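You operate a simulated robot arm through the tools that you are given. There is no shell and no other tool. Be economical: measure what you need, move in short steps, check, and stop when the job is done.

Carry out the task below with a simulated two-armed robot. There is one attempt and no reset: what you move stays moved.

JOB
Take the blue cloth from the grey table and lay it out flat on the far end of the grey table.

The check looks at the end state, three seconds after you hand in, the way a careful person would. Anything else that was tipped, shoved, dropped, spilled or broken makes it a failure. Flat cloth is picked up by pressing the open fingertips on it (5 to 10 N) and closing them slowly along it; thin cloth reads only 2 to 8 mm in the jaws.

ROBOT AND FRAMES
Two 7-joint arms with four-finger grippers on one trunk, on a base that drives. Base frame: it is fixed to the floor where the robot stands at the start and does not move with it; the origin is under the middle of the robot, x ahead of it, y to its left, z up; the surface under the hand at the start is at about z = 0.75. Lengths are in m, angles in degrees, forces in N, time in s.
The left shoulder is at the start at [0.04, 0.181, 1.13], the right one opposite. With the tool pointing down near the work surface each hand reaches from about 0.3 to 0.82 m from the robot's upright axis, wherever it stands, measured 20 degrees to its own side. Places, roughly: far end of the grey table [0.7, 0.9, 0.8]. Payload 3.67 kg a hand.
The TCP of each hand is the grasp point between the finger pads, 0.028 m short of the fingertips. In the tool frame z runs along the fingers and y along their closing line. The gripper opens to 0.112 m. The gripper's body begins 0.073 m behind the TCP.
Orientation is that of the tool frame in the base frame, as [roll, pitch, yaw] about the fixed x, y, z axes, in that order (R = Rz(yaw) Ry(pitch) Rx(roll)). With the fingers straight down and closing along the base's y, the tool's x points along the base's -x, its y along +y and its z along -z.

CONTROLS
- The arms move only by the tool servo_tool. It takes "left_commands", "right_commands" or both (then of equal length, played together; a hand with none holds still); each is a list of rows, each an object of numbers (a shift or turn left out is 0, a gripper value left out holds the last): "tx", "ty", "tz": the shift along the base's x, y, z in m; "wx", "wy", "wz": the turn, a rotation vector about the base's x, y, z in degrees; "claw": the closure, from 0 (fully open) to 1 (shut). In form: [{"tx": .., "ty": .., "tz": .., "wx": .., "wy": .., "wz": .., "claw": ..}, ...]. A call has 1 to 20 rows; each row shifts and turns the commanded pose from where the row before left it. Each row takes 0.2 s and may step no farther than 0.05 m and 8.6 degrees from the row before; otherwise, or with a gripper value out of range, the whole call is refused. A pose out of reach is approached as far as the arm can. The call stops where the force on the tool passes 40 N (or 10 N more than at its start, if that is more) or the arm is blocked; 0.2 s more then pass. The fingers move at their own pace and stop on an object; they squeeze with about 42 N. The grip force told is the motor's: it shows also when the fingers shut on nothing. Time passes only in rows, and 0.2 s behind the last, so rows that do not move let the fingers close. It gives the time, the measured TCP pose, the force on the tool (base axes), the opening and the grip force at its end, in the units of the frame above (readings bear some noise), with the torque about the TCP (base axes, N m) and any sound that the robot's microphone picked up.
- Cameras (640 x 400 px; columns grow to the right, rows downward): "scene" is now at [0.0885, 0.0357, 1.3333]; the picture's right is [0.46, -0.89, 0.00], its down [-0.70, -0.36, -0.62] and it looks along [0.55, 0.28, -0.79] (base axes); focal length 273 px, centre (320, 200). "left" rides on the left gripper at [0.06, 0.018, -0.104] in its tool frame; the picture's right is [-0.29, 0.96, 0.00], its down [-0.80, -0.24, -0.55] and it looks along [-0.53, -0.16, 0.83] (tool axes); focal length 234 px, centre (320, 200). "right" rides on the right gripper at [0.06, -0.018, -0.104] in its tool frame; the picture's right is [0.29, 0.96, 0.00], its down [-0.80, 0.24, -0.55] and it looks along [-0.53, 0.16, 0.83] (tool axes); focal length 234 px, centre (320, 200). There is no depth. A picture from a camera that has moved, and an enlarged one, comes with that camera's place and axes in the base frame and with its lens.
- camera(camera): a new picture of that camera. No time passes.
- lift_body(by): slides the trunk up (or, below 0, down) by that many m; the arms and the scene camera ride with it, the base frame stays. It gives what a move gives, with no picture.
- steer(legs): drives the robot by 1 to 6 legs, each [ahead, left, turn to the left] in m, m and degrees, along the robot's own axes; the way and the turn of a leg run together, so that a leg with both is an arc; at most 1.5 m and 180 degrees a leg. The arms and the cameras ride along, it lands a little off, and it stops where it bumps. It gives what a move gives.
- head_to(pan, tilt): turns the head with the scene camera to pan (to the left, within 86 degrees either way) and tilt (down, from -29 to 69), counted from straight ahead of the robot. It gives what a move gives.
- inspect(camera, box): a new picture of the part [left, top, right, bottom] of that camera's present view, enlarged. No time passes.
- finish_job(): hands the job in; it is judged then, once.

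Work in short steps. Places have to be worked out from the pictures, the camera data and where the tool is seen: move nearer, look again, correct. Check each grasp and each placing, and mend what went wrong. You have 120 turns and 108 pictures in all, those below and enlarged ones among them. Open the grippers and draw the arms clear of the work before you hand the job in, unless the task says otherwise; then end with one line.

The tools are called after ">>>" by a JSON object that holds its "op" and its "data". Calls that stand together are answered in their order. servo_tool: Moves the arms, as the interface text tells. Its arguments: {"type":"object","properties":{"left_commands":{"type":"array","items":{"type":"object","properties":{"tx":{"type":"number"},"ty":{"type":"number"},"tz":{"type":"number"},"wx":{"type":"number"},"wy":{"type":"number"},"wz":{"type":"number"},"claw":{"type":"number"}}}},"right_commands":{"type":"array","items":{"type":"object","properties":{"tx":{"type":"number"},"ty":{"type":"number"},"tz":{"type":"number"},"wx":{"type":"number"},"wy":{"type":"number"},"wz":{"type":"number"},"claw":{"type":"number"}}}}},"required":[]} The other tools are called the same way: lift_body (by) slides the trunk up or down; steer (legs) drives the base; head_to (pan, tilt) turns the head that bears the scene camera; camera (camera) takes a picture; inspect (camera, box) takes an enlarged picture of a part of a camera's view; finish_job () hands the job in.

At the start:

```text
time: 0.0
left_ee_pos: [0.4695, 0.487, 0.9998]
left_tool_rot: [180.0, 0.0, -180.0]
left_force: [-0.2, 1.1, 0.0]
left_torque: [-0.02, 0.0, -0.03]
left_finger_gap: 0.1119
left_gripper_force: 0.0
right_ee_pos: [0.5047, 0.0328, 0.9913]
right_tool_rot: [-180.0, -0.1, 179.9]
right_force: [0.6, -0.3, 0.5]
right_torque: [-0.01, 0.0, -0.02]
right_finger_gap: 0.1118
right_gripper_force: 0.1
trunk travel left (down, up): [-0.25, 0.264]
robot x, y, heading: [0.0002, 0.0006, 0.2]
head pan, tilt: [27.2, 51.9]
```

scene: 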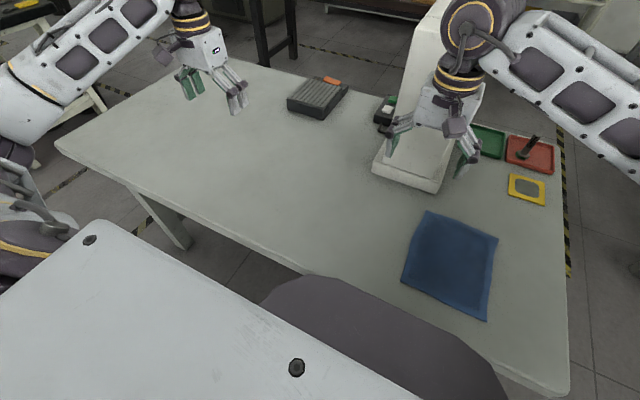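
right: 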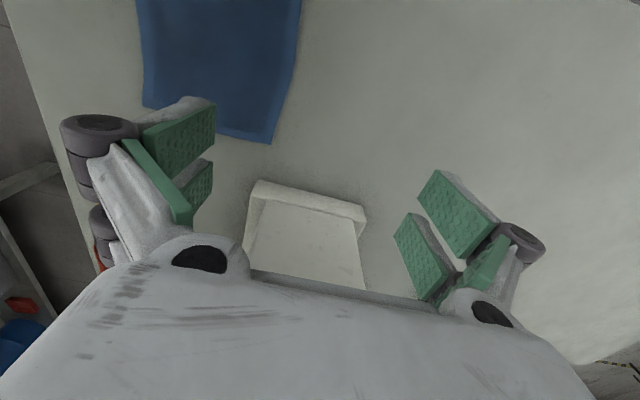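
left: 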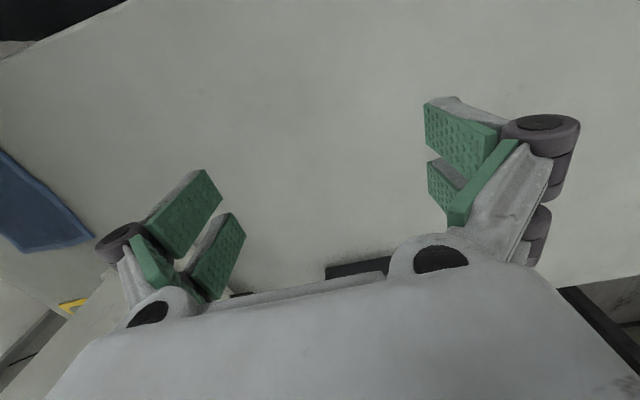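

I estimate the cloth spans x 0.38–0.59, y −0.195 to −0.02, and the table's near edge is at x≈0.315. I'll look left at the far end before planning.

>>> {"op": "head_to", "data": {"pan": 60, "tilt": 40}}

>>> {"op": "camera", "data": {"camera": "scene"}}

>>> {"op": "head_to", "data": {"pan": -25, "tilt": 52}}

>>> {"op": "camera", "data": {"camera": "scene"}}

```text
time: 1.0
left_ee_pos: [0.4694, 0.4874, 0.999]
left_tool_rot: [180.0, 0.1, 180.0]
left_force: [0.5, -0.3, -0.6]
left_torque: [0.02, -0.01, -0.01]
left_finger_gap: 0.1119
left_gripper_force: 0.0
right_ee_pos: [0.5053, 0.0326, 0.9902]
right_tool_rot: [-180.0, 0.0, 180.0]
right_force: [-0.1, 0.2, 0.0]
right_torque: [0.02, 0.0, 0.0]
right_finger_gap: 0.112
right_gripper_force: 0.0
trunk travel left (down, up): [-0.25, 0.264]
robot x, y, heading: [-0.0, -0.0003, -0.2]
head pan, tilt: [60.0, 40.0]
```

```text
104 pictures are left
camera scene: at [0.0642, 0.0748, 1.3499], right [0.87, -0.5, 0.0], down [-0.32, -0.56, -0.77], along [0.38, 0.66, -0.64], focal length 273 px, centre (320, 200)
```

scene: 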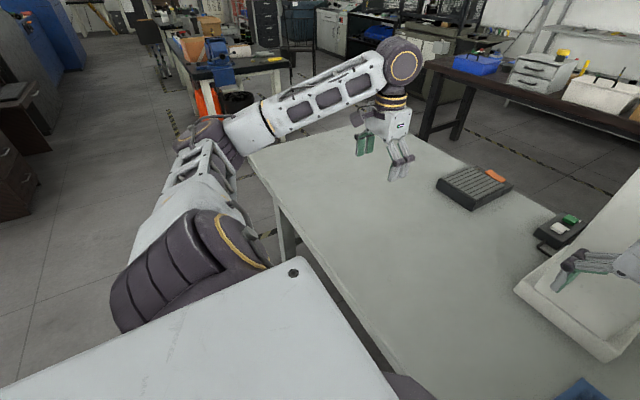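

```text
time: 2.6
left_ee_pos: [0.4692, 0.4868, 0.9991]
left_tool_rot: [-180.0, 0.1, 180.0]
left_force: [-0.2, -0.5, -0.4]
left_torque: [0.01, 0.03, -0.01]
left_finger_gap: 0.1119
left_gripper_force: 0.1
right_ee_pos: [0.5054, 0.0327, 0.9901]
right_tool_rot: [180.0, 0.0, -180.0]
right_force: [-0.6, 0.7, 0.0]
right_torque: [0.01, 0.0, -0.02]
right_finger_gap: 0.1117
right_gripper_force: 0.0
trunk travel left (down, up): [-0.25, 0.264]
robot x, y, heading: [-0.0008, -0.0024, -0.0]
head pan, tilt: [-25.0, 52.0]
```

```text
103 pictures are left
camera scene: at [0.0897, -0.0304, 1.3331], right [-0.42, -0.91, 0.0], down [-0.71, 0.33, -0.62], along [0.56, -0.26, -0.79], focal length 273 px, centre (320, 200)
```

scene: 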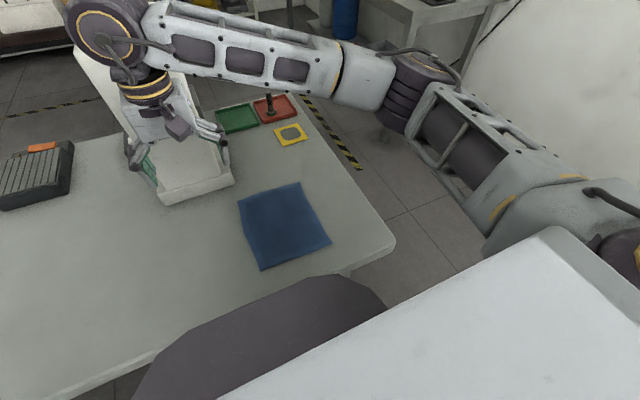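

Both views agree on the cloth's corners: near-left (0.378,−0.018), near-right (0.373,−0.192), far at x≈0.585. The far end of the table is clear. I'll shift right 0.1 m to centre on the cloth.

>>> {"op": "steer", "data": {"legs": [[0, -0.1, 0]]}}

>>> {"op": "head_to", "data": {"pan": 0, "tilt": 60}}

```text
time: 3.7
left_ee_pos: [0.4701, 0.3864, 0.9993]
left_tool_rot: [-179.9, 0.0, -179.9]
left_force: [0.4, -0.1, 0.4]
left_torque: [0.02, 0.04, 0.03]
left_finger_gap: 0.1123
left_gripper_force: 0.1
right_ee_pos: [0.5053, -0.0669, 0.9914]
right_tool_rot: [179.9, 0.1, -180.0]
right_force: [0.0, -0.6, -0.5]
right_torque: [0.02, -0.02, 0.0]
right_finger_gap: 0.112
right_gripper_force: 0.1
trunk travel left (down, up): [-0.25, 0.264]
robot x, y, heading: [0.003, -0.0982, -0.4]
head pan, tilt: [-25.0, 52.0]
```

```text
time: 4.6
left_ee_pos: [0.4694, 0.3878, 0.9985]
left_tool_rot: [180.0, -0.1, -179.9]
left_force: [0.3, 0.7, -0.1]
left_torque: [-0.01, 0.02, 0.0]
left_finger_gap: 0.112
left_gripper_force: 0.1
right_ee_pos: [0.5058, -0.0669, 0.9914]
right_tool_rot: [-180.0, 0.0, -179.9]
right_force: [-0.3, 0.0, -0.3]
right_torque: [-0.02, -0.03, 0.02]
right_finger_gap: 0.1122
right_gripper_force: 0.0
trunk travel left (down, up): [-0.25, 0.264]
robot x, y, heading: [-0.0048, -0.0999, 0.1]
head pan, tilt: [0.0, 60.0]
```

Moving both hands over the near corners at about 0.88 height, yawed ±45° outward with the jaws partly closed. The left stops short of the right hand for now.

>>> {"op": "servo_tool", "data": {"right_commands": [{"tx": -0.0177, "ty": -0.0167, "tz": -0.0185, "wz": 7.5, "claw": 0.64}, {"tx": -0.0177, "ty": -0.0167, "tz": -0.0185, "wz": 7.5}, {"tx": -0.0177, "ty": -0.0167, "tz": -0.0185, "wz": 7.5}, {"tx": -0.0177, "ty": -0.0167, "tz": -0.0185, "wz": 7.5}, {"tx": -0.0177, "ty": -0.0167, "tz": -0.0185, "wz": 7.5}, {"tx": -0.0177, "ty": -0.0167, "tz": -0.0185, "wz": 7.5}, {}, {}, {}, {}], "left_commands": [{"ty": -0.0338, "tx": -0.0067, "wz": -4.5, "tz": -0.012, "claw": 0.64}, {"ty": -0.0338, "tx": -0.0067, "tz": -0.012, "wz": -4.5}, {"ty": -0.0338, "tx": -0.0067, "tz": -0.012, "wz": -4.5}, {"ty": -0.0338, "tx": -0.0067, "tz": -0.012, "wz": -4.5}, {"ty": -0.0338, "tx": -0.0067, "tz": -0.012, "wz": -4.5}, {"ty": -0.0338, "tx": -0.0067, "tz": -0.012, "wz": -4.5}, {"ty": -0.0338, "tx": -0.0067, "tz": -0.012, "wz": -4.5}, {"ty": -0.0338, "tx": -0.0067, "tz": -0.012, "wz": -4.5}, {"ty": -0.0338, "tx": -0.0067, "tz": -0.012, "wz": -4.5}, {"ty": -0.0338, "tx": -0.0067, "tz": -0.012, "wz": -4.5}]}}

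>>> {"op": "camera", "data": {"camera": "scene"}}

>>> {"op": "camera", "data": {"camera": "right"}}

>>> {"op": "camera", "data": {"camera": "left"}}

```text
time: 6.8
left_ee_pos: [0.4002, 0.0479, 0.8792]
left_tool_rot: [179.9, -0.1, 135.0]
left_force: [-0.2, -1.3, 0.2]
left_torque: [0.02, -0.02, -0.04]
left_finger_gap: 0.0403
left_gripper_force: 0.0
right_ee_pos: [0.4002, -0.1673, 0.878]
right_tool_rot: [179.9, 0.0, -135.0]
right_force: [-1.0, -0.4, -0.1]
right_torque: [0.0, -0.01, 0.03]
right_finger_gap: 0.0403
right_gripper_force: 0.1
trunk travel left (down, up): [-0.25, 0.264]
robot x, y, heading: [-0.0023, -0.0981, 0.3]
head pan, tilt: [0.0, 60.0]
```

```text
102 pictures are left
camera scene: at [0.0884, -0.0988, 1.3232], right [0.0, -1.0, 0.0], down [-0.87, 0.0, -0.5], along [0.5, 0.0, -0.87], focal length 273 px, centre (320, 200)
```

scene: 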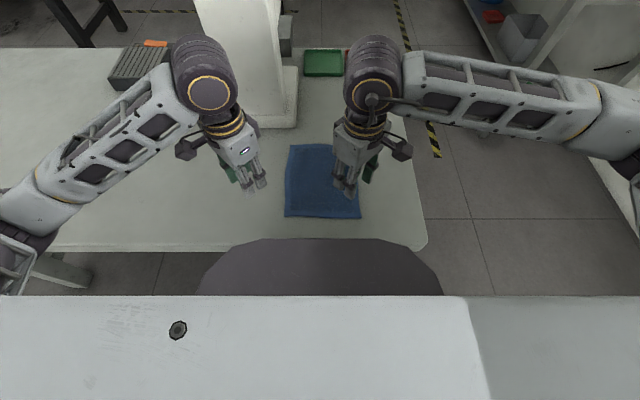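

```text
101 pictures are left
camera right: at [0.3691, -0.2214, 0.9821], right [-0.88, 0.47, 0.0], down [0.39, 0.73, 0.55], along [0.26, 0.49, -0.83], focal length 234 px, centre (320, 200)
```

right: 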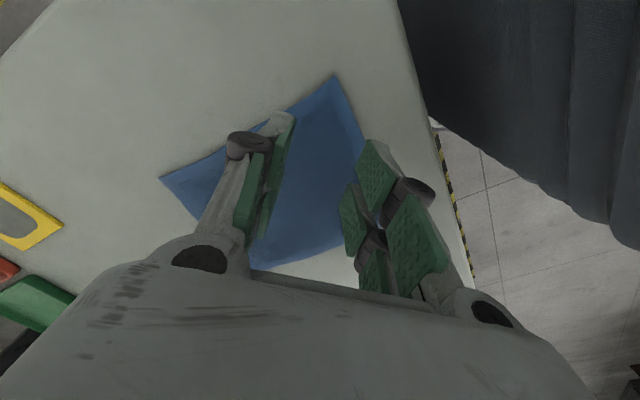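

```text
100 pictures are left
camera left: at [0.3702, 0.1041, 0.9828], right [0.88, 0.47, 0.0], down [0.39, -0.73, 0.55], along [0.26, -0.49, -0.83], focal length 234 px, centre (320, 200)
```

left: 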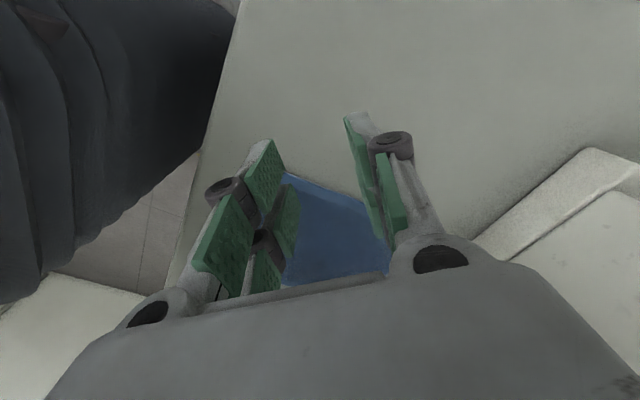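

The wrist view puts the near-right corner at (0.369,−0.193), so the aim holds. I'll bring the left hand over its corner and lower both to just above the cloth.

>>> {"op": "servo_tool", "data": {"right_commands": [{"tx": -0.004}, {}, {}, {}, {"tz": -0.03}, {"tz": -0.03}, {"tz": -0.028}, {}], "left_commands": [{"ty": -0.023}, {"ty": -0.023}, {"ty": -0.023}, {"ty": -0.022}, {"tz": -0.03}, {"tz": -0.03}, {"tz": -0.028}, {}]}}

>>> {"op": "camera", "data": {"camera": "scene"}}

>>> {"op": "camera", "data": {"camera": "right"}}

>>> {"op": "camera", "data": {"camera": "left"}}

```text
time: 8.6
left_ee_pos: [0.4028, -0.0433, 0.7895]
left_tool_rot: [-179.9, 0.0, 135.0]
left_force: [-1.3, 0.2, -0.4]
left_torque: [-0.01, -0.02, 0.0]
left_finger_gap: 0.0404
left_gripper_force: 0.0
right_ee_pos: [0.3974, -0.1654, 0.7927]
right_tool_rot: [180.0, -0.1, -135.0]
right_force: [0.1, -1.2, 0.1]
right_torque: [-0.02, 0.03, 0.01]
right_finger_gap: 0.0402
right_gripper_force: 0.1
trunk travel left (down, up): [-0.25, 0.264]
robot x, y, heading: [-0.002, -0.0994, -0.3]
head pan, tilt: [0.0, 60.0]
```

```text
99 pictures are left
camera scene: at [0.088, -0.0983, 1.3232], right [0.0, -1.0, 0.0], down [-0.87, 0.0, -0.5], along [0.5, 0.0, -0.87], focal length 273 px, centre (320, 200)
```

scene: 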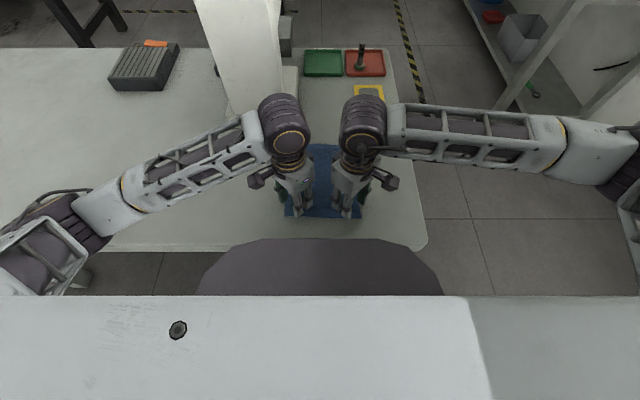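

```text
98 pictures are left
camera right: at [0.3663, -0.2208, 0.8969], right [-0.88, 0.47, 0.0], down [0.39, 0.73, 0.55], along [0.26, 0.49, -0.83], focal length 234 px, centre (320, 200)
```

right: 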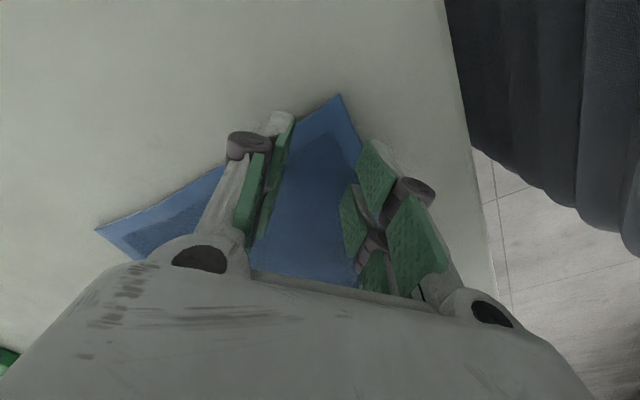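

```text
97 pictures are left
camera left: at [0.3722, 0.0131, 0.8937], right [0.88, 0.47, 0.0], down [0.39, -0.73, 0.55], along [0.26, -0.49, -0.83], focal length 234 px, centre (320, 200)
```

left: 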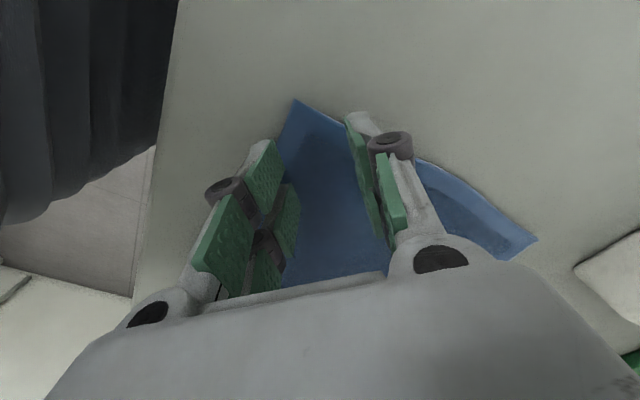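

Both jaws straddle their corners. I'll nudge each slightly toward its corner and press down in small steps.

>>> {"op": "servo_tool", "data": {"right_commands": [{"tx": -0.005, "ty": -0.004}, {"tz": -0.004}, {"tz": -0.004}, {"tz": -0.003}, {}], "left_commands": [{"tx": -0.006, "ty": 0.001}, {"tz": -0.004}, {"tz": -0.003}, {"tz": -0.002}, {}]}}

```text
time: 9.8
left_ee_pos: [0.3964, -0.0406, 0.7825]
left_tool_rot: [-180.0, 0.0, 135.0]
left_force: [0.0, -0.5, 1.1]
left_torque: [-0.01, -0.04, 0.02]
left_finger_gap: 0.0404
left_gripper_force: 0.0
right_ee_pos: [0.389, -0.1705, 0.7818]
right_tool_rot: [179.9, 0.0, -135.0]
right_force: [-0.4, -0.3, 1.7]
right_torque: [0.0, 0.0, 0.03]
right_finger_gap: 0.0405
right_gripper_force: 0.1
trunk travel left (down, up): [-0.25, 0.264]
robot x, y, heading: [0.0014, -0.1015, -0.0]
head pan, tilt: [0.0, 60.0]
```

Light contact has begun (1–2 N). I'll press a little further.

>>> {"op": "servo_tool", "data": {"right_commands": [{"tz": -0.002}, {"tz": -0.001}, {}], "left_commands": [{"tz": -0.002}, {"tz": -0.001}, {}]}}

```text
time: 10.6
left_ee_pos: [0.3958, -0.0406, 0.7811]
left_tool_rot: [179.9, 0.1, 134.9]
left_force: [2.5, -0.6, 10.2]
left_torque: [-0.1, -0.15, 0.0]
left_finger_gap: 0.0407
left_gripper_force: 0.1
right_ee_pos: [0.3897, -0.1695, 0.7796]
right_tool_rot: [-179.9, 0.3, -135.0]
right_force: [0.0, -0.7, 17.4]
right_torque: [0.08, -0.15, 0.01]
right_finger_gap: 0.0414
right_gripper_force: 0.4
trunk travel left (down, up): [-0.25, 0.264]
robot x, y, heading: [0.0011, -0.0992, -0.1]
head pan, tilt: [0.0, 60.0]
```

The right presses at 17 N, so I'll ease it to under 10 N, then close both slowly along the cloth.

>>> {"op": "servo_tool", "data": {"right_commands": [{"tz": -0.0}, {"tz": 0.0015}, {"claw": 0.68}, {"claw": 0.72}, {"claw": 0.76}, {"claw": 0.8}, {"claw": 0.84}, {"claw": 0.88}, {"claw": 0.92}, {"claw": 0.96}, {"claw": 1.0}, {}, {}], "left_commands": [{}, {"tz": 0.0005}, {"claw": 0.68}, {"claw": 0.72}, {"claw": 0.76}, {"claw": 0.8}, {"claw": 0.84}, {"claw": 0.88}, {"claw": 0.92}, {"claw": 0.96}, {"claw": 1.0}, {}, {}]}}

>>> {"op": "camera", "data": {"camera": "right"}}

>>> {"op": "camera", "data": {"camera": "left"}}

```text
time: 13.4
left_ee_pos: [0.3953, -0.041, 0.7792]
left_tool_rot: [-180.0, -0.1, 134.9]
left_force: [-1.1, -10.6, 7.4]
left_torque: [-0.26, 0.05, -0.03]
left_finger_gap: 0.0044
left_gripper_force: 41.4
right_ee_pos: [0.3894, -0.1707, 0.7797]
right_tool_rot: [180.0, 0.0, -135.0]
right_force: [-0.8, 7.3, 5.6]
right_torque: [0.27, -0.03, 0.06]
right_finger_gap: 0.0046
right_gripper_force: 41.1
trunk travel left (down, up): [-0.25, 0.264]
robot x, y, heading: [0.0004, -0.1014, -0.0]
head pan, tilt: [0.0, 60.0]
```

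```text
96 pictures are left
camera right: at [0.3594, -0.2247, 0.8833], right [-0.88, 0.47, 0.0], down [0.39, 0.73, 0.55], along [0.26, 0.49, -0.83], focal length 234 px, centre (320, 200)
```

right: 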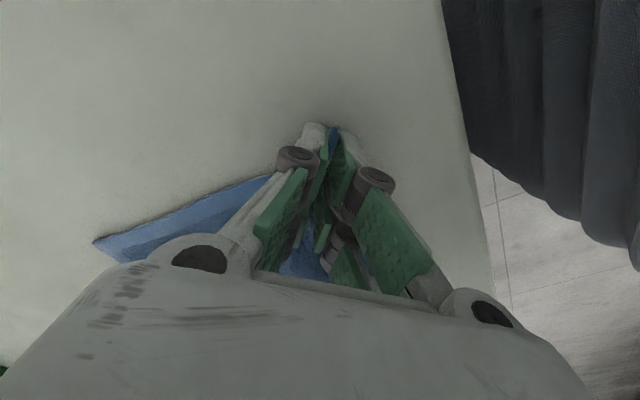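

```text
95 pictures are left
camera left: at [0.365, 0.0151, 0.8836], right [0.88, 0.47, 0.0], down [0.39, -0.73, 0.55], along [0.26, -0.49, -0.83], focal length 234 px, centre (320, 200)
```

left: 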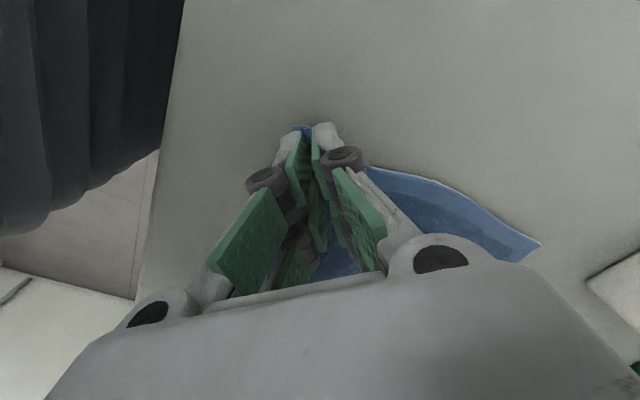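

Both jaws read about 4.5 mm with cloth between the pads. I'll lift together, easing inward slightly to relax the tension.

>>> {"op": "servo_tool", "data": {"right_commands": [{"tz": 0.01, "ty": 0.002}, {"tz": 0.02}, {"tz": 0.02}, {"tz": 0.025}, {"tz": 0.025}, {"tz": 0.025}, {"tz": 0.025}, {"tz": 0.025}, {"tz": 0.025}, {"tz": 0.025}, {"tz": 0.025}, {}], "left_commands": [{"tz": 0.01, "ty": -0.002}, {"tz": 0.02}, {"tz": 0.02}, {"tz": 0.025}, {"tz": 0.025}, {"tz": 0.025}, {"tz": 0.025}, {"tz": 0.025}, {"tz": 0.025}, {"tz": 0.025}, {"tz": 0.025}, {}]}}

>>> {"op": "camera", "data": {"camera": "scene"}}

>>> {"op": "camera", "data": {"camera": "left"}}

```text
time: 16.0
left_ee_pos: [0.3955, -0.0418, 1.0304]
left_tool_rot: [180.0, 0.0, 135.0]
left_force: [0.0, -2.5, -0.6]
left_torque: [-0.04, -0.03, 0.01]
left_finger_gap: 0.0041
left_gripper_force: 41.0
right_ee_pos: [0.3902, -0.1684, 1.0293]
right_tool_rot: [-180.0, 0.0, -135.0]
right_force: [0.7, 2.5, -0.5]
right_torque: [0.09, 0.0, 0.03]
right_finger_gap: 0.0042
right_gripper_force: 41.2
trunk travel left (down, up): [-0.25, 0.264]
robot x, y, heading: [-0.0026, -0.102, -0.0]
head pan, tilt: [0.0, 60.0]
```

```text
94 pictures are left
camera scene: at [0.0886, -0.0981, 1.3231], right [0.0, -1.0, 0.0], down [-0.87, 0.0, -0.5], along [0.5, 0.0, -0.87], focal length 273 px, centre (320, 200)
```

scene: 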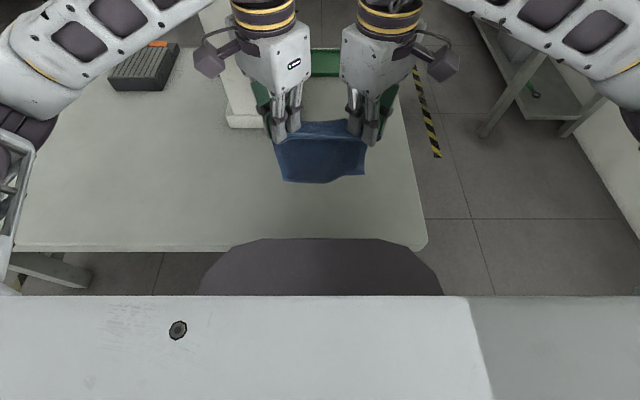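

```text
93 pictures are left
camera left: at [0.3651, 0.0135, 1.1345], right [0.88, 0.47, 0.0], down [0.39, -0.73, 0.55], along [0.26, -0.49, -0.83], focal length 234 px, centre (320, 200)
```

left: 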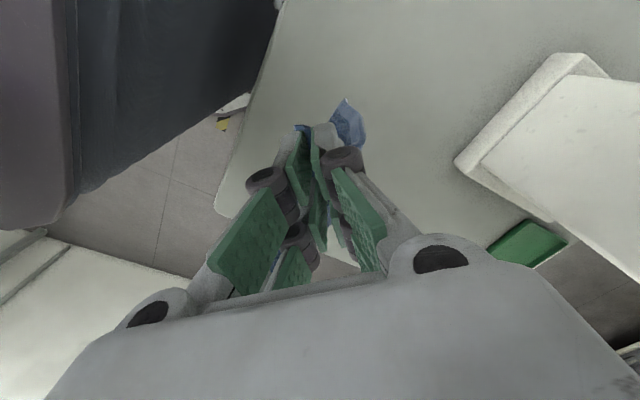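

The cloth hangs well between both hands, clear of the table. Now I'll drive left 0.98 m toward the far end.

>>> {"op": "steer", "data": {"legs": [[0, 0.5, 0], [0, 0.48, 0]]}}

>>> {"op": "camera", "data": {"camera": "scene"}}

```text
time: 21.6
left_ee_pos: [0.3965, 0.9391, 1.0305]
left_tool_rot: [179.9, 0.0, 134.8]
left_force: [-0.5, -1.9, -0.3]
left_torque: [-0.08, -0.03, 0.0]
left_finger_gap: 0.0042
left_gripper_force: 41.0
right_ee_pos: [0.3921, 0.8135, 1.0294]
right_tool_rot: [-180.0, 0.0, -135.3]
right_force: [0.2, 2.1, -0.4]
right_torque: [0.04, 0.0, -0.02]
right_finger_gap: 0.0044
right_gripper_force: 41.7
trunk travel left (down, up): [-0.25, 0.264]
robot x, y, heading: [0.0006, 0.8844, -0.2]
head pan, tilt: [0.0, 60.0]
```

```text
92 pictures are left
camera scene: at [0.0891, 0.8849, 1.3232], right [0.0, -1.0, 0.0], down [-0.87, 0.0, -0.5], along [0.5, 0.0, -0.87], focal length 273 px, centre (320, 200)
```

scene: 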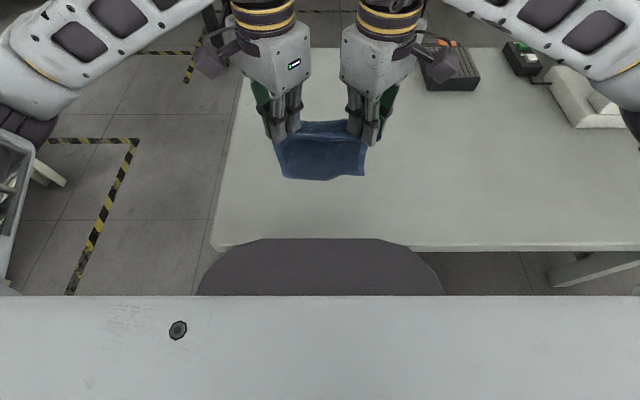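

At the far end: table's left edge is y≈1.11, back edge x≈1.04, organizer at y<0.56. I'll move the hands forward to x≈0.77 while high.

>>> {"op": "servo_tool", "data": {"right_commands": [{"tx": 0.025}, {"tx": 0.025}, {"tx": 0.025}, {"tx": 0.025}, {"tx": 0.025}, {"tx": 0.025}, {"tx": 0.025}, {"tx": 0.025}, {"tx": 0.025}, {"tx": 0.025}, {"tx": 0.025}, {"tx": 0.025}, {"tx": 0.025}, {"tx": 0.025}, {"tx": 0.02}, {}, {}, {}], "left_commands": [{"tx": 0.025}, {"tx": 0.025}, {"tx": 0.025}, {"tx": 0.025}, {"tx": 0.025}, {"tx": 0.025}, {"tx": 0.025}, {"tx": 0.025}, {"tx": 0.025}, {"tx": 0.025}, {"tx": 0.025}, {"tx": 0.025}, {"tx": 0.025}, {"tx": 0.025}, {"tx": 0.02}, {}, {}, {}]}}

>>> {"op": "head_to", "data": {"pan": 0, "tilt": 42}}

>>> {"op": "camera", "data": {"camera": "scene"}}

```text
time: 24.6
left_ee_pos: [0.7337, 0.9269, 1.0315]
left_tool_rot: [-179.3, 0.1, 133.7]
left_force: [-15.0, -16.8, 0.0]
left_torque: [-0.41, 0.42, 0.11]
left_finger_gap: 0.0035
left_gripper_force: 40.3
right_ee_pos: [0.6314, 0.8168, 1.0315]
right_tool_rot: [180.0, 1.1, -135.2]
right_force: [15.5, 16.1, 0.5]
right_torque: [0.48, -0.47, -0.07]
right_finger_gap: 0.0042
right_gripper_force: 41.3
right hand out of reach, approached as far as the arm can: row 10, 11, 12, 13, 14
trunk travel left (down, up): [-0.25, 0.264]
robot x, y, heading: [0.0017, 0.885, -0.4]
head pan, tilt: [0.0, 60.0]
stopped in row 14 (right hand): the force on the tool passed its limit at 42 N (the readings are from after the stop); the commanded pose is now the measured one
```

```text
time: 25.4
left_ee_pos: [0.7365, 0.9294, 1.0325]
left_tool_rot: [-179.3, 0.2, 133.9]
left_force: [-20.2, -21.8, -0.8]
left_torque: [-0.61, 0.56, 0.14]
left_finger_gap: 0.0039
left_gripper_force: 40.5
right_ee_pos: [0.6318, 0.817, 1.0306]
right_tool_rot: [179.9, 0.8, -135.1]
right_force: [19.6, 22.6, -0.1]
right_torque: [0.63, -0.6, -0.05]
right_finger_gap: 0.0044
right_gripper_force: 41.3
trunk travel left (down, up): [-0.25, 0.264]
robot x, y, heading: [0.0011, 0.8871, -0.2]
head pan, tilt: [0.0, 42.0]
```

```text
91 pictures are left
camera scene: at [0.1062, 0.8844, 1.3469], right [0.0, -1.0, 0.0], down [-0.67, 0.0, -0.74], along [0.74, 0.0, -0.67], focal length 273 px, centre (320, 200)
```

scene: 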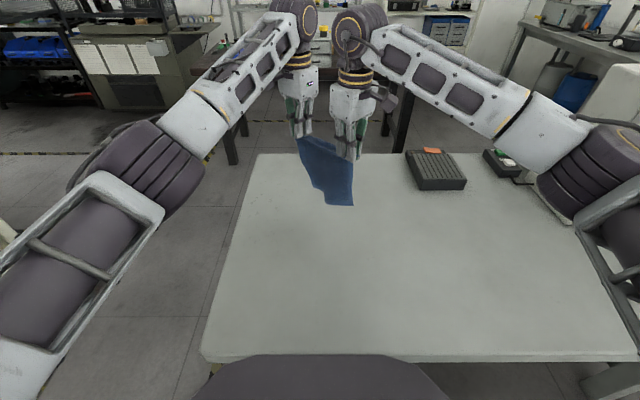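

The right hand reached its limit at x≈0.63 while the left went further, so the cloth is skewed. I'll bring the left back level with the right.

>>> {"op": "servo_tool", "data": {"left_commands": [{"tx": -0.022, "ty": 0.003}, {"tx": -0.022, "ty": 0.003}, {"tx": -0.022, "ty": 0.003}, {"tx": -0.022, "ty": 0.002}, {"tx": -0.015, "ty": 0.001}, {}, {}]}}

>>> {"op": "camera", "data": {"camera": "scene"}}

```text
time: 27.0
left_ee_pos: [0.6338, 0.9438, 1.0305]
left_tool_rot: [-179.5, 0.1, 134.1]
left_force: [-0.7, -0.1, -0.2]
left_torque: [-0.03, -0.02, 0.02]
left_finger_gap: 0.0028
left_gripper_force: 40.2
right_ee_pos: [0.6313, 0.817, 1.0303]
right_tool_rot: [-180.0, 0.5, -135.0]
right_force: [0.3, 0.1, 0.0]
right_torque: [0.0, 0.03, 0.01]
right_finger_gap: 0.0045
right_gripper_force: 41.6
trunk travel left (down, up): [-0.25, 0.264]
robot x, y, heading: [0.0024, 0.884, 0.1]
head pan, tilt: [0.0, 42.0]
```

```text
90 pictures are left
camera scene: at [0.106, 0.8844, 1.347], right [0.0, -1.0, 0.0], down [-0.67, 0.0, -0.74], along [0.74, 0.0, -0.67], focal length 273 px, centre (320, 200)
```

scene: 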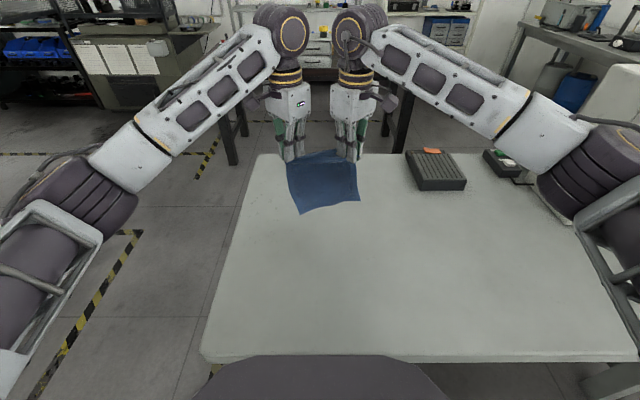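

Level again and both still hold. I'll tilt both hands' fingers forward ~24° to gain reach, then inch forward.

>>> {"op": "servo_tool", "data": {"right_commands": [{"wy": -8}, {"wy": -8}, {"wy": -8}, {}, {"tx": 0.015}, {"tx": 0.015}, {}], "left_commands": [{"wy": -8}, {"wy": -8}, {"wy": -8}, {}, {"tx": 0.015}, {"tx": 0.015}, {}]}}

```text
time: 28.6
left_ee_pos: [0.6642, 0.9429, 1.0311]
left_tool_rot: [162.7, 16.7, 131.5]
left_force: [0.0, 0.3, 0.1]
left_torque: [-0.09, 0.04, -0.02]
left_finger_gap: 0.0029
left_gripper_force: 39.7
right_ee_pos: [0.662, 0.8172, 1.0304]
right_tool_rot: [-162.5, 17.2, -132.4]
right_force: [0.4, 0.3, -0.6]
right_torque: [0.09, 0.08, 0.02]
right_finger_gap: 0.0045
right_gripper_force: 41.5
trunk travel left (down, up): [-0.25, 0.264]
robot x, y, heading: [-0.0004, 0.8815, -0.2]
head pan, tilt: [0.0, 42.0]
```

The tilt works; both reached 0.66. Continuing forward with a bit more tilt.

>>> {"op": "servo_tool", "data": {"right_commands": [{"wy": -6, "tx": 0.012}, {"tx": 0.015}, {"tx": 0.015}, {"tx": 0.015}, {"tx": 0.015}, {"tx": 0.015}, {"tx": 0.015}, {}, {}, {}], "left_commands": [{"wy": -6, "tx": 0.012}, {"tx": 0.015}, {"tx": 0.015}, {"tx": 0.015}, {"tx": 0.015}, {"tx": 0.015}, {"tx": 0.015}, {}, {}, {}]}}

>>> {"op": "camera", "data": {"camera": "scene"}}

```text
time: 30.8
left_ee_pos: [0.7658, 0.9439, 1.0316]
left_tool_rot: [157.9, 20.6, 129.9]
left_force: [-0.5, 0.4, -0.1]
left_torque: [-0.07, 0.04, 0.0]
left_finger_gap: 0.0028
left_gripper_force: 39.9
right_ee_pos: [0.7632, 0.8158, 1.0294]
right_tool_rot: [-157.8, 21.2, -130.7]
right_force: [0.2, 0.3, -0.6]
right_torque: [0.09, 0.08, 0.0]
right_finger_gap: 0.0047
right_gripper_force: 41.7
trunk travel left (down, up): [-0.25, 0.264]
robot x, y, heading: [-0.0021, 0.8828, -0.3]
head pan, tilt: [0.0, 42.0]
```

```text
89 pictures are left
camera scene: at [0.1061, 0.8844, 1.347], right [0.0, -1.0, 0.0], down [-0.67, 0.0, -0.74], along [0.74, 0.0, -0.67], focal length 273 px, centre (320, 200)
```

scene: 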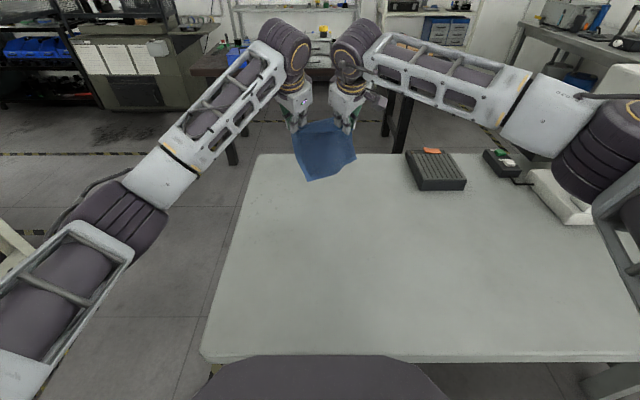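

Both at x≈0.765. Lowering until the hanging edge is about to touch, then checking.

>>> {"op": "servo_tool", "data": {"right_commands": [{"tz": -0.02}, {"tz": -0.02}, {"tz": -0.02}, {"tz": -0.015}, {}, {}], "left_commands": [{"tz": -0.02}, {"tz": -0.02}, {"tz": -0.02}, {"tz": -0.015}, {}, {}]}}

>>> {"op": "inspect", "data": {"camera": "scene", "box": [220, 90, 420, 230]}}

```text
time: 32.2
left_ee_pos: [0.7641, 0.9421, 0.9561]
left_tool_rot: [157.9, 20.6, 130.0]
left_force: [-0.3, 0.1, 0.2]
left_torque: [-0.02, 0.02, 0.02]
left_finger_gap: 0.0026
left_gripper_force: 39.7
right_ee_pos: [0.7639, 0.8168, 0.9555]
right_tool_rot: [-157.8, 21.2, -130.9]
right_force: [0.2, 0.3, -1.2]
right_torque: [0.09, 0.1, 0.05]
right_finger_gap: 0.0047
right_gripper_force: 41.7
trunk travel left (down, up): [-0.25, 0.264]
robot x, y, heading: [0.0013, 0.8842, -0.2]
head pan, tilt: [0.0, 42.0]
```

```text
2.86 times, centred on (320, 160) of scene
camera zoom: at [0.1064, 0.8843, 1.347], right [0.0, -1.0, 0.0], down [-0.67, 0.0, -0.74], along [0.74, 0.0, -0.67], focal length 781 px, centre (320, 314)
```

zoom: 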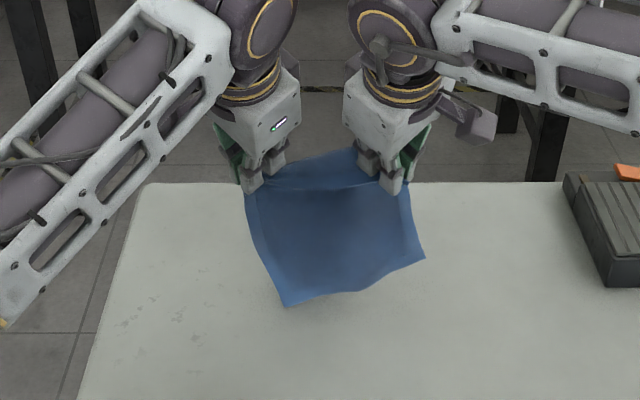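

The hanging edge is about at the table. Now I'll lay the cloth by pulling the hands back toward the robot while lowering.

>>> {"op": "servo_tool", "data": {"right_commands": [{"tz": -0.016}, {"tx": -0.03, "tz": -0.006}, {"tx": -0.03, "tz": -0.012}, {"tx": -0.028, "tz": -0.014}, {"tx": -0.025, "tz": -0.018}, {"tx": -0.02, "tz": -0.018}, {"tx": -0.016, "tz": -0.018}, {"tx": -0.013, "tz": -0.018}, {"tx": -0.012, "tz": -0.018}, {"tx": -0.01, "tz": -0.014}, {}, {}], "left_commands": [{"tz": -0.016}, {"tx": -0.03, "tz": -0.006}, {"tx": -0.03, "tz": -0.012}, {"tx": -0.028, "tz": -0.014}, {"tx": -0.025, "tz": -0.018}, {"tx": -0.02, "tz": -0.018}, {"tx": -0.016, "tz": -0.018}, {"tx": -0.013, "tz": -0.018}, {"tx": -0.012, "tz": -0.018}, {"tx": -0.01, "tz": -0.014}, {}, {}]}}

>>> {"op": "inspect", "data": {"camera": "scene", "box": [220, 130, 420, 270]}}

```text
time: 34.8
left_ee_pos: [0.5809, 0.9431, 0.8035]
left_tool_rot: [157.8, 20.7, 129.9]
left_force: [-0.4, 0.1, 0.9]
left_torque: [-0.04, 0.03, -0.01]
left_finger_gap: 0.0027
left_gripper_force: 39.5
right_ee_pos: [0.5789, 0.8167, 0.8032]
right_tool_rot: [-157.9, 21.3, -130.8]
right_force: [-0.1, -0.1, -0.2]
right_torque: [0.07, 0.12, 0.01]
right_finger_gap: 0.0044
right_gripper_force: 41.1
trunk travel left (down, up): [-0.25, 0.264]
robot x, y, heading: [-0.0013, 0.8831, -0.1]
head pan, tilt: [0.0, 42.0]
```

```text
2.86 times, centred on (320, 200) of scene
camera zoom: at [0.106, 0.8843, 1.347], right [0.0, -1.0, 0.0], down [-0.67, 0.0, -0.74], along [0.74, 0.0, -0.67], focal length 781 px, centre (320, 200)
```

zoom: 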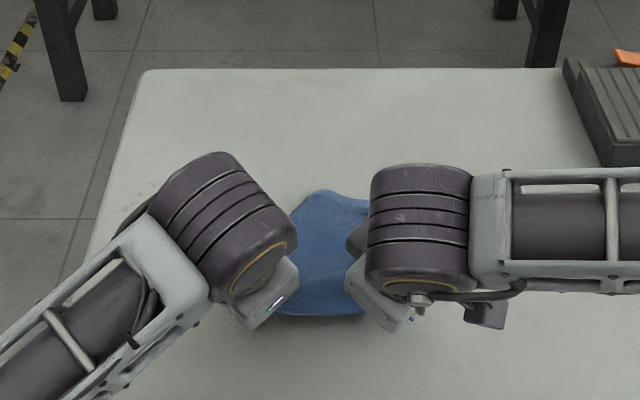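

The arms block the head's view; checking with the wrist cameras.

>>> {"op": "camera", "data": {"camera": "right"}}

>>> {"op": "camera", "data": {"camera": "left"}}

```text
86 pictures are left
camera right: at [0.4999, 0.762, 0.8776], right [-0.76, 0.48, -0.44], down [0.06, 0.73, 0.68], along [0.65, 0.49, -0.58], focal length 234 px, centre (320, 200)
```

right: 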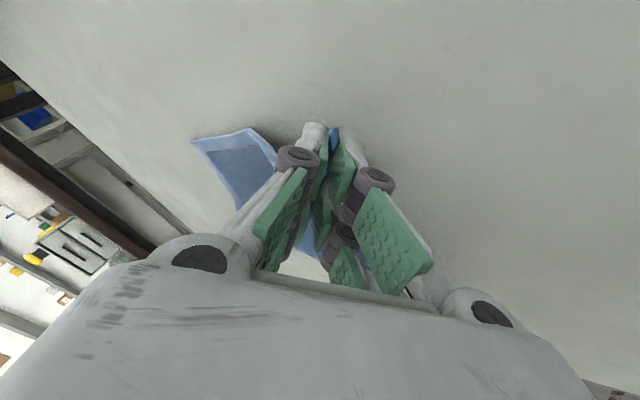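

```text
85 pictures are left
camera left: at [0.5038, 1.0007, 0.8792], right [0.77, 0.46, 0.44], down [0.05, -0.73, 0.68], along [0.63, -0.5, -0.59], focal length 234 px, centre (320, 200)
```

left: 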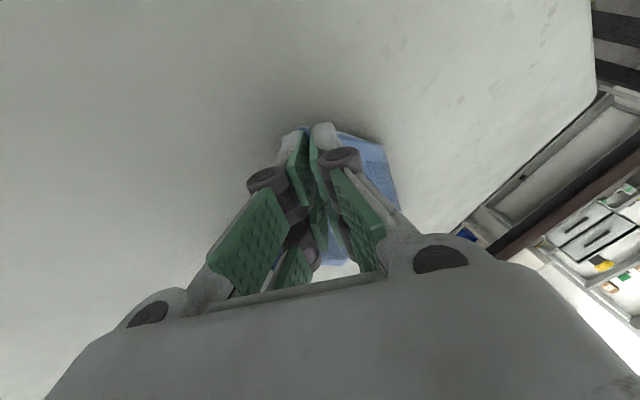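

The far-left corner seems to lag or curl. I'll lower a bit more and drag back 5 cm to straighten, then look.

>>> {"op": "servo_tool", "data": {"right_commands": [{"tx": -0.01, "tz": -0.008}, {"tx": -0.01}, {"tx": -0.01}, {"tx": -0.01}, {"tx": -0.01}, {}], "left_commands": [{"tx": -0.01, "tz": -0.008}, {"tx": -0.01}, {"tx": -0.01}, {"tx": -0.01}, {"tx": -0.01}, {}]}}

>>> {"op": "head_to", "data": {"pan": 0, "tilt": 48}}

>>> {"op": "inspect", "data": {"camera": "scene", "box": [220, 110, 420, 250]}}

>>> {"op": "camera", "data": {"camera": "left"}}

```text
time: 36.2
left_ee_pos: [0.5318, 0.9441, 0.7969]
left_tool_rot: [157.9, 20.5, 130.0]
left_force: [0.0, -0.3, -0.5]
left_torque: [-0.07, 0.06, -0.01]
left_finger_gap: 0.0028
left_gripper_force: 40.1
right_ee_pos: [0.5299, 0.8171, 0.7957]
right_tool_rot: [-157.8, 21.3, -130.8]
right_force: [0.1, 0.3, 0.0]
right_torque: [0.08, 0.09, 0.09]
right_finger_gap: 0.0042
right_gripper_force: 41.7
trunk travel left (down, up): [-0.25, 0.264]
robot x, y, heading: [-0.0008, 0.8859, -0.0]
head pan, tilt: [0.0, 42.0]
```

```text
time: 36.8
left_ee_pos: [0.5317, 0.9434, 0.7964]
left_tool_rot: [157.9, 20.5, 129.9]
left_force: [-1.3, -1.3, 0.2]
left_torque: [-0.03, 0.04, -0.02]
left_finger_gap: 0.0025
left_gripper_force: 39.9
right_ee_pos: [0.5301, 0.8167, 0.795]
right_tool_rot: [-157.9, 21.3, -130.7]
right_force: [-0.2, -0.5, 0.1]
right_torque: [0.11, 0.08, 0.05]
right_finger_gap: 0.0048
right_gripper_force: 41.4
trunk travel left (down, up): [-0.25, 0.264]
robot x, y, heading: [-0.0013, 0.8828, -0.3]
head pan, tilt: [0.0, 48.0]
```

```text
2.86 times, centred on (320, 180) of scene
camera zoom: at [0.1012, 0.8843, 1.3385], right [0.0, -1.0, 0.0], down [-0.74, 0.0, -0.67], along [0.67, 0.0, -0.74], focal length 781 px, centre (320, 257)
```

zoom: 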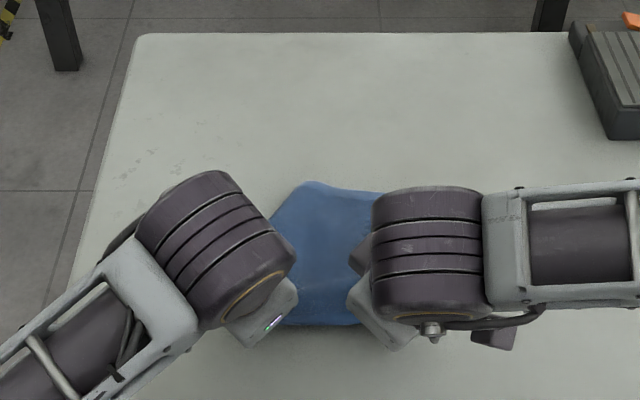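

```text
83 pictures are left
camera left: at [0.4547, 1.0011, 0.8725], right [0.77, 0.46, 0.44], down [0.05, -0.73, 0.68], along [0.63, -0.5, -0.59], focal length 234 px, centre (320, 200)
```

left: 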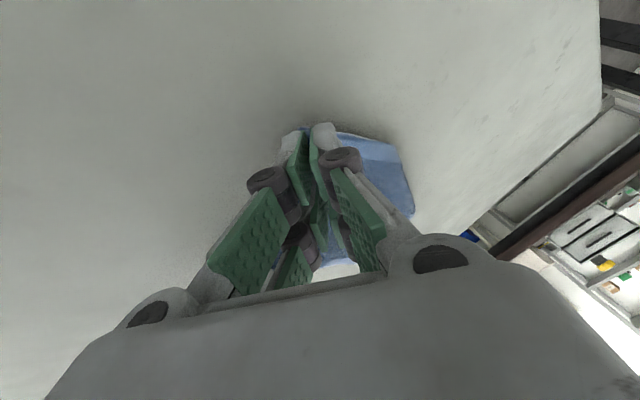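

The far-left corner folded under (a diagonal cut shows at that corner). I'll lift, go forward again, and re-lay with the left hand higher and with backward motion already under way at touch.

>>> {"op": "servo_tool", "data": {"right_commands": [{"tz": 0.02}, {"tz": 0.025}, {"tz": 0.025}, {"tz": 0.025}, {"tz": 0.025}, {"tz": 0.025}, {"tz": 0.025}, {"tz": 0.025}, {"tz": 0.02, "tx": 0.02}, {"tx": 0.025}, {"tx": 0.025}, {"tx": 0.025}, {"tx": 0.025}, {"tx": 0.025}, {"tx": 0.025}, {"tx": 0.025}, {"tx": 0.025}, {"tx": 0.02}, {}, {}], "left_commands": [{"tz": 0.02}, {"tz": 0.025}, {"tz": 0.025}, {"tz": 0.025}, {"tz": 0.025}, {"tz": 0.025}, {"tz": 0.025}, {"tz": 0.025}, {"tz": 0.02, "tx": 0.02}, {"tx": 0.025}, {"tx": 0.025}, {"tx": 0.025}, {"tx": 0.025}, {"tx": 0.025}, {"tx": 0.025}, {"tx": 0.025}, {"tx": 0.025}, {"tx": 0.02}, {}, {}]}}

>>> {"op": "inspect", "data": {"camera": "scene", "box": [220, 60, 420, 200]}}

```text
time: 41.0
left_ee_pos: [0.7702, 0.9423, 1.011]
left_tool_rot: [157.9, 20.6, 129.9]
left_force: [-0.3, 0.2, 0.9]
left_torque: [-0.05, 0.05, 0.01]
left_finger_gap: 0.0024
left_gripper_force: 39.6
right_ee_pos: [0.77, 0.8176, 1.0119]
right_tool_rot: [-157.8, 21.2, -130.8]
right_force: [0.4, 0.2, -0.4]
right_torque: [0.06, 0.08, 0.01]
right_finger_gap: 0.0044
right_gripper_force: 41.4
trunk travel left (down, up): [-0.25, 0.264]
robot x, y, heading: [0.006, 0.8827, -0.2]
head pan, tilt: [0.0, 48.0]
```

```text
2.86 times, centred on (320, 130) of scene
camera zoom: at [0.1017, 0.8844, 1.3384], right [0.0, -1.0, 0.0], down [-0.74, 0.0, -0.67], along [0.67, 0.0, -0.74], focal length 781 px, centre (320, 400)
```

zoom: 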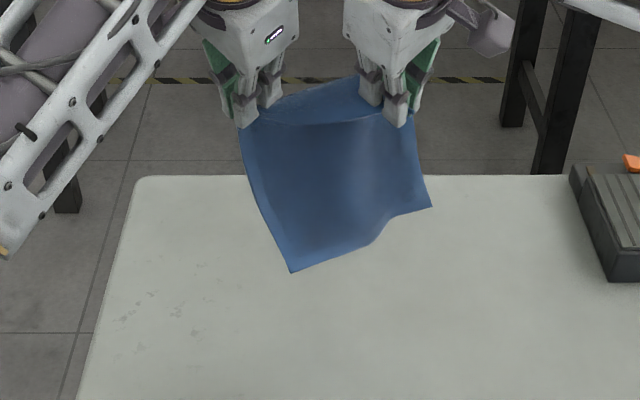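

The left-bottom corner hangs lowest and the earlier vertical touch buckled it. I'll go slightly further forward, keep the left a bit higher, and sweep back nearly horizontally at touch.

>>> {"op": "servo_tool", "data": {"right_commands": [{"tx": 0.015}, {"tx": 0.015}, {"tz": -0.013}, {"tz": -0.013}, {"tz": -0.013}, {}, {"tx": -0.02, "tz": -0.006}, {"tx": -0.03, "tz": -0.008}, {"tx": -0.03, "tz": -0.008}, {"tx": -0.03, "tz": -0.01}, {"tx": -0.028, "tz": -0.014}, {"tx": -0.025, "tz": -0.018}, {"tx": -0.02, "tz": -0.02}, {"tx": -0.016, "tz": -0.02}, {"tx": -0.013, "tz": -0.02}], "left_commands": [{"tx": 0.015}, {"tx": 0.015}, {"tz": -0.008}, {"tz": -0.008}, {"tz": -0.008}, {}, {"tx": -0.02, "tz": -0.006}, {"tx": -0.03, "tz": -0.008}, {"tx": -0.03, "tz": -0.008}, {"tx": -0.03, "tz": -0.01}, {"tx": -0.028, "tz": -0.017}, {"tx": -0.025, "tz": -0.021}, {"tx": -0.02, "tz": -0.023}, {"tx": -0.016, "tz": -0.023}, {"tx": -0.013, "tz": -0.023}]}}

>>> {"op": "inspect", "data": {"camera": "scene", "box": [220, 80, 420, 220]}}

>>> {"op": "camera", "data": {"camera": "left"}}

```text
time: 44.2
left_ee_pos: [0.5888, 0.9437, 0.8487]
left_tool_rot: [157.9, 20.6, 129.8]
left_force: [-0.1, -1.1, -0.9]
left_torque: [-0.07, -0.01, 0.0]
left_finger_gap: 0.0027
left_gripper_force: 40.0
right_ee_pos: [0.5647, 0.8164, 0.8488]
right_tool_rot: [-157.8, 21.3, -130.7]
right_force: [0.7, 0.7, 0.4]
right_torque: [0.09, 0.07, 0.03]
right_finger_gap: 0.0044
right_gripper_force: 41.3
right hand out of reach, approached as far as the arm can: row 1, 2
trunk travel left (down, up): [-0.25, 0.264]
robot x, y, heading: [-0.0014, 0.8828, -0.4]
head pan, tilt: [0.0, 48.0]
```

```text
2.86 times, centred on (320, 150) of scene
camera zoom: at [0.1011, 0.8844, 1.3385], right [0.0, -1.0, 0.0], down [-0.74, 0.0, -0.67], along [0.67, 0.0, -0.74], focal length 781 px, centre (320, 343)
```

zoom: 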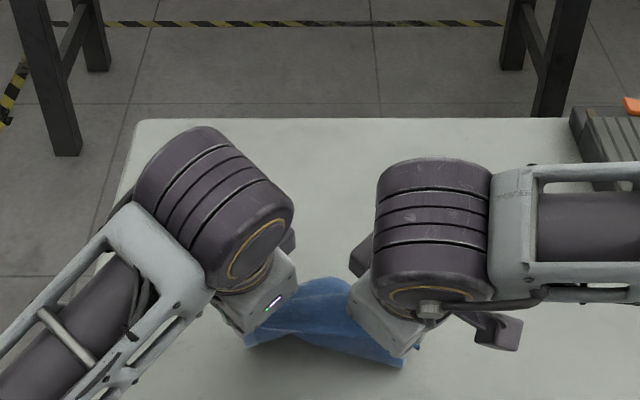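

```text
80 pictures are left
camera left: at [0.512, 1.0012, 0.9245], right [0.77, 0.46, 0.44], down [0.05, -0.73, 0.68], along [0.63, -0.5, -0.59], focal length 234 px, centre (320, 200)
```

left: 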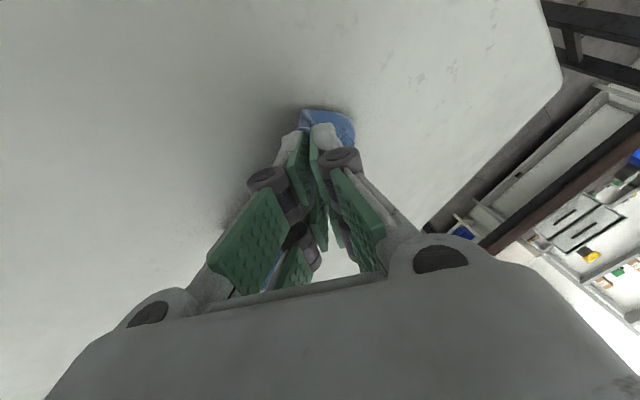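

That tucked under toward the robot, so the cloth naturally leans that way. I'll lift and lay the other way: drag forward (+x) a long way so it trails behind the hands.

>>> {"op": "servo_tool", "data": {"right_commands": [{"tz": 0.025}, {"tz": 0.025}, {"tz": 0.025}, {"tz": 0.025}, {"tz": 0.025}, {"tz": 0.025}, {"tx": -0.02}, {"tx": -0.025}, {"tx": -0.025}, {"tx": -0.025}, {"tx": -0.02}, {}, {}, {}], "left_commands": [{"tz": 0.025}, {"tz": 0.025}, {"tz": 0.025}, {"tz": 0.025, "tx": -0.01}, {"tz": 0.025, "tx": -0.012}, {"tz": 0.025}, {"tx": -0.02}, {"tx": -0.025}, {"tx": -0.025}, {"tx": -0.025}, {"tx": -0.02}, {}, {}, {}]}}

>>> {"op": "head_to", "data": {"pan": 0, "tilt": 55}}

>>> {"op": "camera", "data": {"camera": "scene"}}

```text
time: 47.2
left_ee_pos: [0.4526, 0.9416, 0.9969]
left_tool_rot: [158.0, 20.6, 129.9]
left_force: [-0.3, -0.4, 0.8]
left_torque: [-0.04, 0.03, -0.03]
left_finger_gap: 0.0027
left_gripper_force: 40.0
right_ee_pos: [0.4493, 0.818, 1.0005]
right_tool_rot: [-157.8, 21.3, -130.8]
right_force: [-0.4, 0.6, -0.5]
right_torque: [0.09, 0.07, 0.05]
right_finger_gap: 0.0045
right_gripper_force: 41.6
trunk travel left (down, up): [-0.25, 0.264]
robot x, y, heading: [-0.0004, 0.8837, -0.3]
head pan, tilt: [0.0, 48.0]
```

```text
time: 47.9
left_ee_pos: [0.4518, 0.9416, 0.9979]
left_tool_rot: [157.9, 20.5, 129.9]
left_force: [-1.3, -0.1, 0.0]
left_torque: [-0.05, 0.02, 0.0]
left_finger_gap: 0.0025
left_gripper_force: 40.1
right_ee_pos: [0.4504, 0.8169, 0.9987]
right_tool_rot: [-157.8, 21.3, -130.8]
right_force: [0.1, 0.1, -0.7]
right_torque: [0.07, 0.1, 0.01]
right_finger_gap: 0.0042
right_gripper_force: 41.2
trunk travel left (down, up): [-0.25, 0.264]
robot x, y, heading: [-0.0013, 0.8827, -0.1]
head pan, tilt: [0.0, 55.0]
```

```text
79 pictures are left
camera scene: at [0.0946, 0.8844, 1.3293], right [0.0, -1.0, 0.0], down [-0.82, 0.0, -0.57], along [0.57, 0.0, -0.82], focal length 273 px, centre (320, 200)
```

scene: 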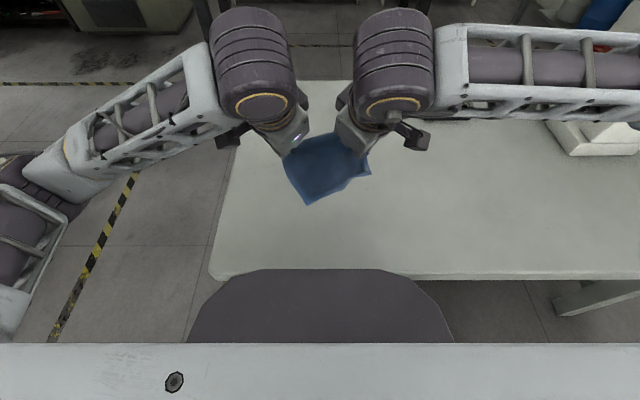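

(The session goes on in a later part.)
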